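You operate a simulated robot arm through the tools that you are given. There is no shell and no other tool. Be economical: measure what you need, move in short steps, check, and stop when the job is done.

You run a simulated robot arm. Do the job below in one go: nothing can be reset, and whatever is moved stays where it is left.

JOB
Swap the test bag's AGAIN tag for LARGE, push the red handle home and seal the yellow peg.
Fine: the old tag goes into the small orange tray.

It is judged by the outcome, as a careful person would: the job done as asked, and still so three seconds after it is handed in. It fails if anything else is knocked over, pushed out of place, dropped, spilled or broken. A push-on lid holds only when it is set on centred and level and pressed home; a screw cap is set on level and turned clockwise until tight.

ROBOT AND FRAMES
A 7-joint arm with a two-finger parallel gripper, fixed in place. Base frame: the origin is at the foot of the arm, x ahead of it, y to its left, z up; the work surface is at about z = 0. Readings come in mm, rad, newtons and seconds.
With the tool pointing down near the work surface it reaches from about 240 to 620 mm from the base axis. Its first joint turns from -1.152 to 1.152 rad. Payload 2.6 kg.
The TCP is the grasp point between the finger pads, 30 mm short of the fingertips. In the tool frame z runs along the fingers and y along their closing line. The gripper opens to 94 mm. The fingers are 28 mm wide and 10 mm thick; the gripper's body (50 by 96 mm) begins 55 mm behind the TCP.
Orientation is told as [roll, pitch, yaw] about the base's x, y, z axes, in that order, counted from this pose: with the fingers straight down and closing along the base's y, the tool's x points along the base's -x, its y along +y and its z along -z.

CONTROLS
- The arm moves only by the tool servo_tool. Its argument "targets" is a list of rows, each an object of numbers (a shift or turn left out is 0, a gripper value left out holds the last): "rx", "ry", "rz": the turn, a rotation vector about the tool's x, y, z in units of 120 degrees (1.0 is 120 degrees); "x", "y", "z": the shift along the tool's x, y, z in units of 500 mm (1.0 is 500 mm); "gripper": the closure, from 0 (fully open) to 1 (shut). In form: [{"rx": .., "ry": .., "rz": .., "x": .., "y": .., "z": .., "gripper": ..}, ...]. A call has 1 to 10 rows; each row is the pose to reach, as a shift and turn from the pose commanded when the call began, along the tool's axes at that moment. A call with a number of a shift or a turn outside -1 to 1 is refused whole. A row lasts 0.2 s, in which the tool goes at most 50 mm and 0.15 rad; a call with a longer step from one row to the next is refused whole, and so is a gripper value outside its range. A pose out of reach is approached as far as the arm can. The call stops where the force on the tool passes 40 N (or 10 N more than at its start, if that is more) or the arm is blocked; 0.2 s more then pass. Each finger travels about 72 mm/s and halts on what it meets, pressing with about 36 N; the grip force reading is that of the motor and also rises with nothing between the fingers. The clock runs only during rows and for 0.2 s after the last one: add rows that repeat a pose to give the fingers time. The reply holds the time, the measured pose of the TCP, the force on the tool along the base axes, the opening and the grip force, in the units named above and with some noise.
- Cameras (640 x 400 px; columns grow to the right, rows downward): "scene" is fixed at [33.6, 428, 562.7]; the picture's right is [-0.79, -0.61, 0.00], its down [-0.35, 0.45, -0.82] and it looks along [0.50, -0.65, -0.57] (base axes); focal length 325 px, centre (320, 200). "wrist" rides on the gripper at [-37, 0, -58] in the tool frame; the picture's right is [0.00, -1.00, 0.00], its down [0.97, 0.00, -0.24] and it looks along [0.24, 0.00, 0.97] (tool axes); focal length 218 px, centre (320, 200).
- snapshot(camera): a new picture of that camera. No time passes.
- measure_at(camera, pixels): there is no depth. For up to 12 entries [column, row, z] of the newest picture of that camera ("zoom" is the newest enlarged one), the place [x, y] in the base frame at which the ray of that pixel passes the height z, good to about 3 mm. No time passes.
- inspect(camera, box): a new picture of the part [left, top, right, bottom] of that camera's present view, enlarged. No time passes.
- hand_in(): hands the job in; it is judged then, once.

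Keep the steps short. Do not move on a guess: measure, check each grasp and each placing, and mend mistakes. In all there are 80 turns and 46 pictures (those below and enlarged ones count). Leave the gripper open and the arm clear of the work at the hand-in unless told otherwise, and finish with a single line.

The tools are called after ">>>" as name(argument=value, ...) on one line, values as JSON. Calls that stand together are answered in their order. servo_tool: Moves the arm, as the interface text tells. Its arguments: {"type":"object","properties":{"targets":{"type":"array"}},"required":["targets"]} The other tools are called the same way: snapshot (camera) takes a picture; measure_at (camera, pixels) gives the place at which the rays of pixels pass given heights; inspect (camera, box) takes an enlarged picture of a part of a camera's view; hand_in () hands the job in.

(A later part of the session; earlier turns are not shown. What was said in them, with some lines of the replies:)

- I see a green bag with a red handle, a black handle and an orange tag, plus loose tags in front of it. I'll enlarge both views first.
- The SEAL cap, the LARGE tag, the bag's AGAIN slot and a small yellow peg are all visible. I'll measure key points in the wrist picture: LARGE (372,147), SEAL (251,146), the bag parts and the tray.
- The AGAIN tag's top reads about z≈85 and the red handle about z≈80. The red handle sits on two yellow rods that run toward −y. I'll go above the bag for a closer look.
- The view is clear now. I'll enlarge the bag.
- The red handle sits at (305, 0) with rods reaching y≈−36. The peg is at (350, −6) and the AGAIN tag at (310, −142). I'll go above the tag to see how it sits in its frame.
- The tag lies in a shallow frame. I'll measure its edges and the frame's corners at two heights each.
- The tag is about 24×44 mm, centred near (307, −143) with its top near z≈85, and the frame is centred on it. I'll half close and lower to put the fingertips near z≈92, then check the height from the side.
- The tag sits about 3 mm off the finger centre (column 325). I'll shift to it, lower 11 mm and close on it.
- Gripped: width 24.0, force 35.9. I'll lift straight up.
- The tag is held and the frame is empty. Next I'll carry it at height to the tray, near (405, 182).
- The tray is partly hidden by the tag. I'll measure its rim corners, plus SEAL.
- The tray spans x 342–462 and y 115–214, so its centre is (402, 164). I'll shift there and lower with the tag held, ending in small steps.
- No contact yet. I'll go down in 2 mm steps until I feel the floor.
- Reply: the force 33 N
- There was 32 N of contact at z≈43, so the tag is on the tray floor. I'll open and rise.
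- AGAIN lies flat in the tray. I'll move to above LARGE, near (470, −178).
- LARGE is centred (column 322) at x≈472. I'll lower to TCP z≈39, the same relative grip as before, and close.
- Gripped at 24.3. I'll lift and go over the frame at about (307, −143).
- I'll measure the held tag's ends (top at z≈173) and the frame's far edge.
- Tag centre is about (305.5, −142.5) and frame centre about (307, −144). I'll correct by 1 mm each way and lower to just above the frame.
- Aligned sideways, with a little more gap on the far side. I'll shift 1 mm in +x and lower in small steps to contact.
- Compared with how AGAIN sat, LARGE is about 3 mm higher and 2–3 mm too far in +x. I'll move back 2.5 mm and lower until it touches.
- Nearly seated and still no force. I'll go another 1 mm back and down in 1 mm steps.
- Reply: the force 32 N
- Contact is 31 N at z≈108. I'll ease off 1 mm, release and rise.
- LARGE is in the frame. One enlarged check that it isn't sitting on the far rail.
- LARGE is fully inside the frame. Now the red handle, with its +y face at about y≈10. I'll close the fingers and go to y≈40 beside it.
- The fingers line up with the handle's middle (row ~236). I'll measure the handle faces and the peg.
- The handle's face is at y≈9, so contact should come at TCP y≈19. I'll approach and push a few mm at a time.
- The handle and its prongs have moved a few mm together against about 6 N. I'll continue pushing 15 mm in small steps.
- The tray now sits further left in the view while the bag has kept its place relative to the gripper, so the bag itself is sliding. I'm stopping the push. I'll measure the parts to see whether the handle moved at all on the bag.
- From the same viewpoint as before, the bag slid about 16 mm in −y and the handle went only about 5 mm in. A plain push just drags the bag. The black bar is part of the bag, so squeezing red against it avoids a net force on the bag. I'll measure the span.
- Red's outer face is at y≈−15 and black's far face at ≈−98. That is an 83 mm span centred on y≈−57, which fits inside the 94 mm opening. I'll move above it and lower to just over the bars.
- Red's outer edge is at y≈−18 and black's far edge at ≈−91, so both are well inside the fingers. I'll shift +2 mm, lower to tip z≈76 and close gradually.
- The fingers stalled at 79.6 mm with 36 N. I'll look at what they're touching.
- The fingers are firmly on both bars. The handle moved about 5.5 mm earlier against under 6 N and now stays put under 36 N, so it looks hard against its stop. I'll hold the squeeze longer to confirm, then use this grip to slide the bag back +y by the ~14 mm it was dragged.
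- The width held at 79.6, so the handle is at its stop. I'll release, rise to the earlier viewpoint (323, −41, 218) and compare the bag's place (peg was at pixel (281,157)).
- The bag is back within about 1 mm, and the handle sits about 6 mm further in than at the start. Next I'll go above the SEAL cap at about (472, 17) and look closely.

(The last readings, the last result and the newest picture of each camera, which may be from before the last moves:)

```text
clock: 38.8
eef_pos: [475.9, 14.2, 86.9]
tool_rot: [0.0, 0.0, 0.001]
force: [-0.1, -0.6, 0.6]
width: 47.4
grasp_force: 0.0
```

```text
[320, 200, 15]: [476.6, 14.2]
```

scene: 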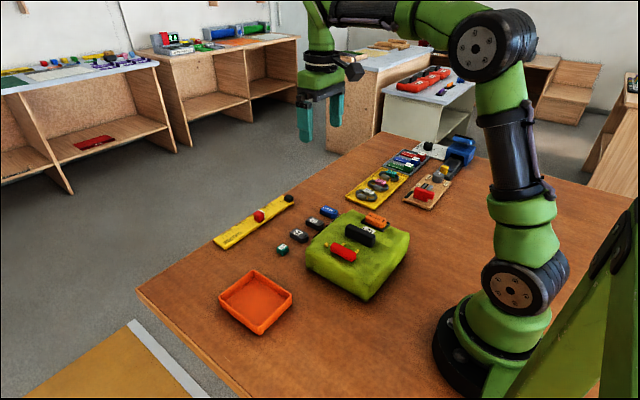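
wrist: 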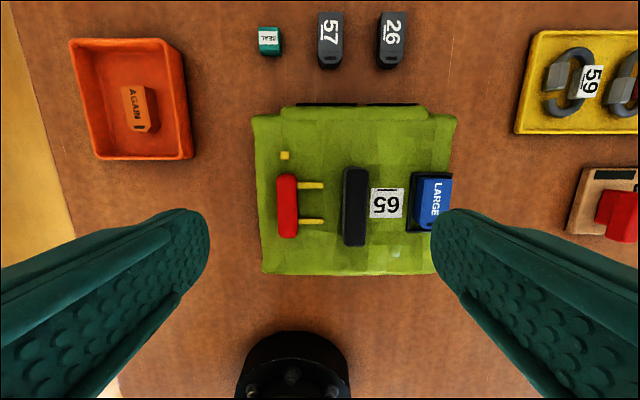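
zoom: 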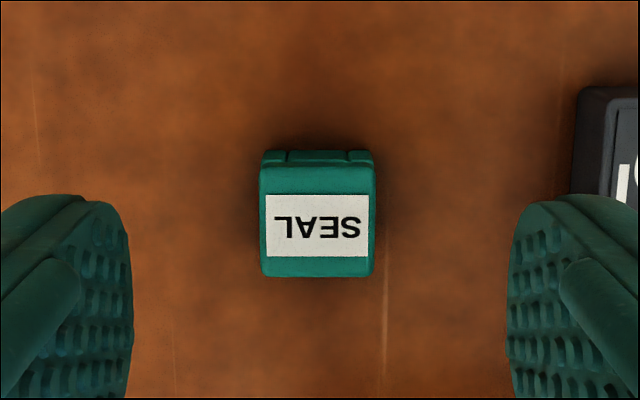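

The cap is about 20 mm square, with its top centred at zoom (318,222). I'll measure it.

>>> measure_at(camera="zoom", pixels=[[318, 222, 18], [318, 166, 18], [318, 276, 18], [262, 222, 18], [374, 222, 18], [318, 152, 0], [318, 222, 14]])

```text
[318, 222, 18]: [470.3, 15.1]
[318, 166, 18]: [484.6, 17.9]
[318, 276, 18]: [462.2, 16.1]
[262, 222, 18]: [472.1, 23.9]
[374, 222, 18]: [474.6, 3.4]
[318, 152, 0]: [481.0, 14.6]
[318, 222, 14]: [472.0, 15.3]
```

The cap centre is about (472.5, 14.7). I'll grip it with the fingers offset 5 mm in +x so they clear the red handle later, with tips at z≈6.

>>> servo_tool(targets=[{"x": -0.003, "z": 0.04, "gripper": 0.5}, {"x": -0.003, "z": 0.08, "gripper": 0.5}, {"x": -0.003, "z": 0.102, "gripper": 0.5}, {"x": -0.003, "z": 0.102, "gripper": 0.85}, {"x": -0.003, "z": 0.102, "gripper": 0.85}, {"x": -0.003, "z": 0.102, "gripper": 0.85}, {"x": -0.003, "z": 0.102, "gripper": 0.85}])

```text
clock: 40.4
eef_pos: [478.0, 15.2, 36.2]
tool_rot: [0.001, 0.001, 0.0]
force: [0.1, -0.5, -0.2]
width: 20.3
grasp_force: 35.8
```

Gripped at 20.3. I'll lift, then go beside the peg at about (356, 34) so the peg stays visible for measuring.

>>> servo_tool(targets=[{"z": -0.06, "gripper": 0.85}, {"z": -0.13, "gripper": 0.85}, {"z": -0.2, "gripper": 0.85}, {"x": 0.08, "y": 0.012, "z": -0.2, "gripper": 0.85}, {"x": 0.16, "y": 0.025, "z": -0.2, "gripper": 0.85}, {"x": 0.244, "y": 0.038, "z": -0.2, "gripper": 0.85}, {"x": 0.244, "y": 0.038, "z": -0.17, "gripper": 0.85}, {"x": 0.244, "y": 0.038, "z": -0.17, "gripper": 0.85}])

>>> snapshot(camera="wrist")

```text
clock: 42.2
eef_pos: [357.3, 34.5, 122.1]
tool_rot: [0.0, 0.001, 0.001]
force: [0.3, -0.7, 0.6]
width: 20.2
grasp_force: 36.0
```

```text
5 pictures are left
```

wrist: 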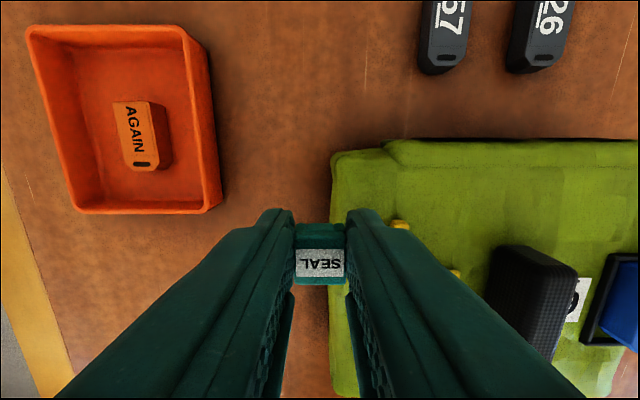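

The peg is partly hidden behind the finger at (400,224). I'll back off 40 mm toward −x and up a little so it shows clear of the fingers.

>>> servo_tool(targets=[{"x": 0.04, "z": -0.02, "gripper": 0.85}, {"x": 0.08, "z": -0.02, "gripper": 0.85}, {"x": 0.08, "z": -0.02, "gripper": 0.85}])

>>> inspect(camera="wrist", box=[260, 110, 460, 290])

```text
clock: 43.0
eef_pos: [316.2, 34.6, 132.0]
tool_rot: [0.0, 0.001, 0.001]
force: [-0.2, 0.5, -0.2]
width: 20.1
grasp_force: 36.5
```

```text
2.22 times, centred on (360, 200) of wrist
```

zoom: 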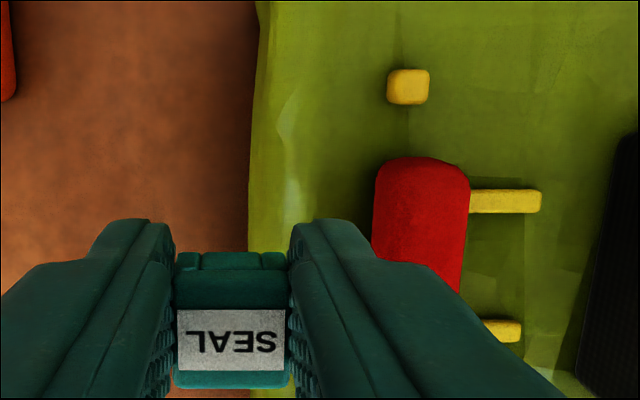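

I'll measure the peg: right edge at its top height, left edge at its base height, plus the far and near edges, and the handle end.

>>> measure_at(camera="zoom", pixels=[[429, 86, 78], [387, 86, 68], [408, 70, 78], [408, 105, 78], [408, 87, 78], [408, 87, 74], [422, 158, 84], [373, 200, 84], [470, 200, 84], [429, 86, 76], [387, 86, 70]])

```text
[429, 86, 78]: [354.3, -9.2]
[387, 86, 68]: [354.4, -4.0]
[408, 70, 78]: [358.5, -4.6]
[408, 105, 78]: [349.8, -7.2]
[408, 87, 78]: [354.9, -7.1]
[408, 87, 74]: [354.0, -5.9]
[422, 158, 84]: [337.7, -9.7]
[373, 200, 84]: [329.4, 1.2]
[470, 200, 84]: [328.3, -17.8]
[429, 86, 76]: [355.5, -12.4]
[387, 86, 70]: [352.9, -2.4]
```

The peg's centre works out 35.5 mm ahead of and 41.5 mm to the side of the TCP, and the cap sits 5 mm behind the TCP. I'll move +x first, then over the peg with the cap bottom at about z≈86, and check from the scene camera.

>>> servo_tool(targets=[{"x": -0.042, "gripper": 0.85}, {"x": -0.083, "gripper": 0.85}, {"x": -0.083, "y": -0.04, "gripper": 0.85}, {"x": -0.083, "y": -0.083, "gripper": 0.85}, {"x": -0.083, "y": -0.083, "z": 0.018, "gripper": 0.85}, {"x": -0.083, "y": -0.083, "z": 0.018, "gripper": 0.85}])

>>> inspect(camera="scene", box=[315, 220, 363, 256])

```text
clock: 44.4
eef_pos: [357.0, -8.2, 122.6]
tool_rot: [-0.002, -0.001, 0.0]
force: [-0.8, 0.2, -0.8]
width: 20.3
grasp_force: 36.2
```

```text
11.11 times, centred on (339, 238) of scene
```

zoom: 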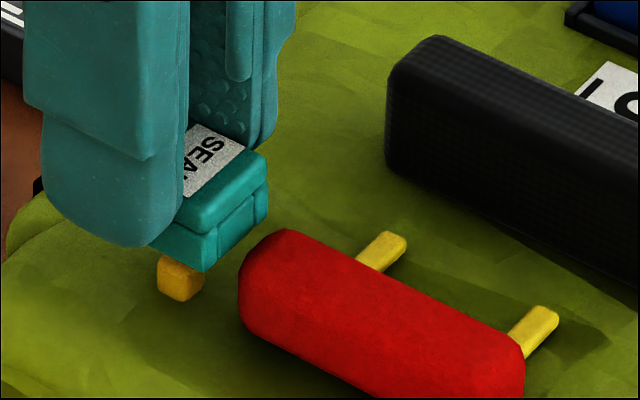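

In this view the cap's bottom centre is at zoom column ≈193 and the peg's centre at ≈180, so the peg is about 2.5–3 mm further in +x. I'll shift +x 2.8 and +y 0.5, lower 3 mm and re-check.

>>> servo_tool(targets=[{"x": -0.0056, "y": 0.001, "gripper": 0.85}, {"x": -0.0056, "y": 0.001, "z": 0.006, "gripper": 0.85}, {"x": -0.0056, "y": 0.001, "z": 0.006, "gripper": 0.85}])

>>> inspect(camera="scene", box=[315, 220, 363, 256])

```text
clock: 45.2
eef_pos: [361.7, -7.2, 120.6]
tool_rot: [0.0, 0.001, -0.002]
force: [0.2, 0.5, 0.4]
width: 20.4
grasp_force: 35.5
```

```text
11.11 times, centred on (339, 238) of scene
```

zoom: 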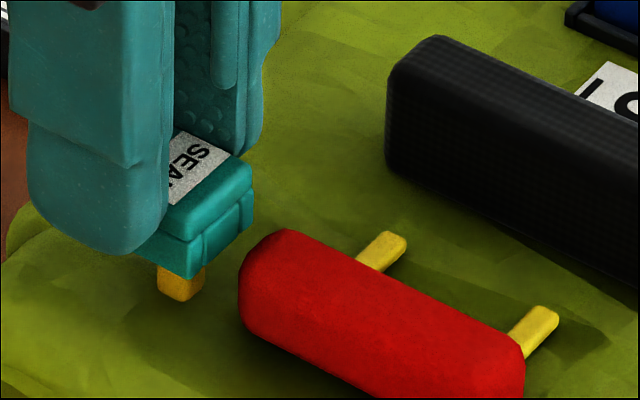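

The cap centre and peg now line up at column ≈181. I'll lower in 1.5 mm steps and watch the force.

>>> servo_tool(targets=[{"z": 0.003, "gripper": 0.85}, {"z": 0.006, "gripper": 0.85}, {"z": 0.009, "gripper": 0.85}, {"z": 0.012, "gripper": 0.85}, {"z": 0.015, "gripper": 0.85}, {"z": 0.018, "gripper": 0.85}])

```text
clock: 46.6
eef_pos: [359.8, -6.6, 111.0]
tool_rot: [0.001, 0.001, 0.0]
force: [0.2, 0.0, 0.6]
width: 20.3
grasp_force: 36.4
```

There's no force yet, with the cap bottom at z≈75. I'll continue down.

>>> servo_tool(targets=[{"z": 0.003, "gripper": 0.85}, {"z": 0.006, "gripper": 0.85}, {"z": 0.009, "gripper": 0.85}, {"z": 0.012, "gripper": 0.85}, {"z": 0.015, "gripper": 0.85}])

```text
clock: 47.8
eef_pos: [361.4, -7.5, 105.4]
tool_rot: [0.001, -0.003, -0.001]
force: [-11.4, -2.0, 29.9]
width: 20.5
grasp_force: 35.8
```

There's 30 N of contact with the cap bottom near z≈69, about bag level. I'll press a bit more, up to the 40 N limit, then release and rise.

>>> servo_tool(targets=[{"z": 0.002, "gripper": 0.85}, {"z": 0.004, "gripper": 0.85}, {"z": 0.004, "gripper": 0.85}])

```text
clock: 48.6
eef_pos: [362.1, -6.4, 102.4]
tool_rot: [0.0, -0.005, 0.001]
force: [-0.8, -1.2, 32.9]
width: 20.4
grasp_force: 35.2
```

It went down about 3 mm more, which looks like it seated. I'll release and rise straight up.

>>> servo_tool(targets=[{"gripper": 0.85}, {"gripper": 0.55}, {"gripper": 0.55}, {"gripper": 0.55}, {"z": -0.05, "gripper": 0.55}, {"z": -0.13, "gripper": 0.55}, {"z": -0.2, "gripper": 0.55}, {"z": -0.2, "gripper": 0.55}])

>>> inspect(camera="scene", box=[315, 215, 371, 257])

```text
clock: 50.4
eef_pos: [360.3, -6.0, 199.9]
tool_rot: [0.001, -0.002, 0.002]
force: [0.4, -0.5, -0.2]
width: 42.4
grasp_force: 0.1
```

```text
9.52 times, centred on (343, 236) of scene
```

zoom: 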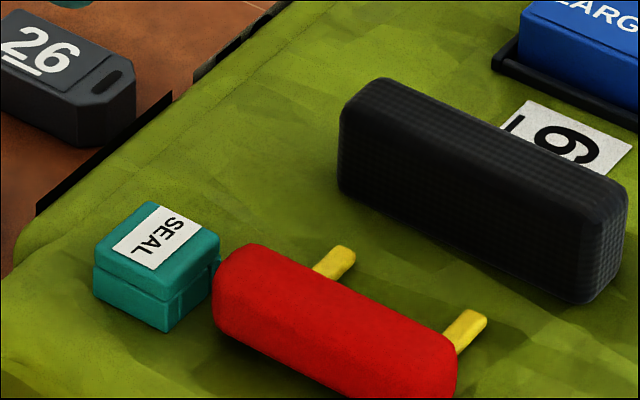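

The cap sits level and flush over the peg. One centred press on its top with closed fingers will make sure it's home: x back 5 mm, then down slowly to contact.

>>> servo_tool(targets=[{"x": 0.009, "gripper": 1}, {"x": 0.009, "z": 0.07, "gripper": 1}, {"x": 0.009, "z": 0.13, "gripper": 1}, {"x": 0.009, "z": 0.15, "gripper": 1}, {"x": 0.009, "z": 0.156, "gripper": 1}, {"x": 0.009, "z": 0.161, "gripper": 1}, {"x": 0.009, "z": 0.165, "gripper": 1}, {"x": 0.009, "z": 0.169, "gripper": 1}, {"x": 0.009, "z": 0.173, "gripper": 1}, {"x": 0.009, "z": 0.177, "gripper": 1}])

```text
clock: 52.6
eef_pos: [357.5, -5.8, 115.5]
tool_rot: [-0.001, 0.0, 0.0]
force: [-5.5, -1.1, 20.1]
width: 0.1
grasp_force: 32.6
```

Contact is 20 N at tip z≈85. I'll press a little more, then rise and open well clear.

>>> servo_tool(targets=[{"z": 0.003, "gripper": 1}, {"z": 0.005, "gripper": 1}, {"z": 0.005, "gripper": 1}])

>>> servo_tool(targets=[{"z": -0.04, "gripper": 1}, {"z": -0.12, "gripper": 1}, {"z": -0.2, "gripper": 0.5}, {"z": -0.28, "gripper": 0}, {"z": -0.34, "gripper": 0}, {"x": -0.06, "z": -0.38, "gripper": 0}, {"x": -0.06, "z": -0.38, "gripper": 0}])

>>> snapshot(camera="wrist")

```text
clock: 53.0
eef_pos: [356.0, -6.8, 116.1]
tool_rot: [0.0, -0.003, -0.004]
force: [-3.8, -0.5, 10.6]
width: 0.2
grasp_force: 33.0
stopped in row 2: the force on the tool passed its limit (the readings are from after the stop); the commanded pose is now the measured one
```

```text
clock: 54.6
eef_pos: [386.3, -7.0, 305.7]
tool_rot: [-0.001, -0.002, -0.002]
force: [0.6, -0.1, -0.8]
width: 93.9
grasp_force: 0.1
```

```text
0 pictures are left
```

wrist: 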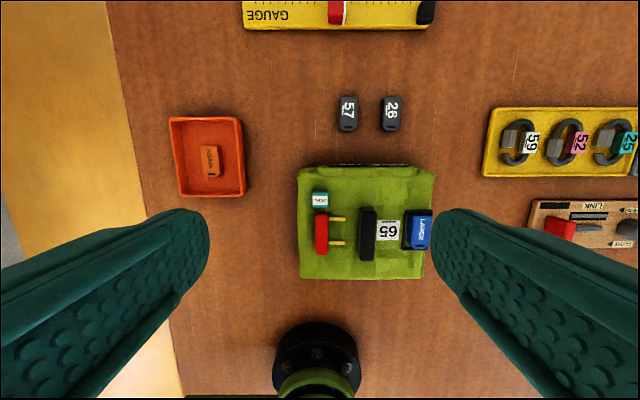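

The cap took over 40 N without moving, LARGE is in the frame, AGAIN is in the tray, the handle is against its stop, and the gripper is open and clear. Handing in.

>>> hand_in()

```text
The job is handed in.
```

LARGE is in the bag's frame, AGAIN is in the orange tray, and the SEAL cap is pressed home on the yellow peg; the red handle went in about 6 mm and then held under 36 N, which I took as home though its prongs still show, and the push slid the bag about 16 mm, which I put back to within about 1 mm.
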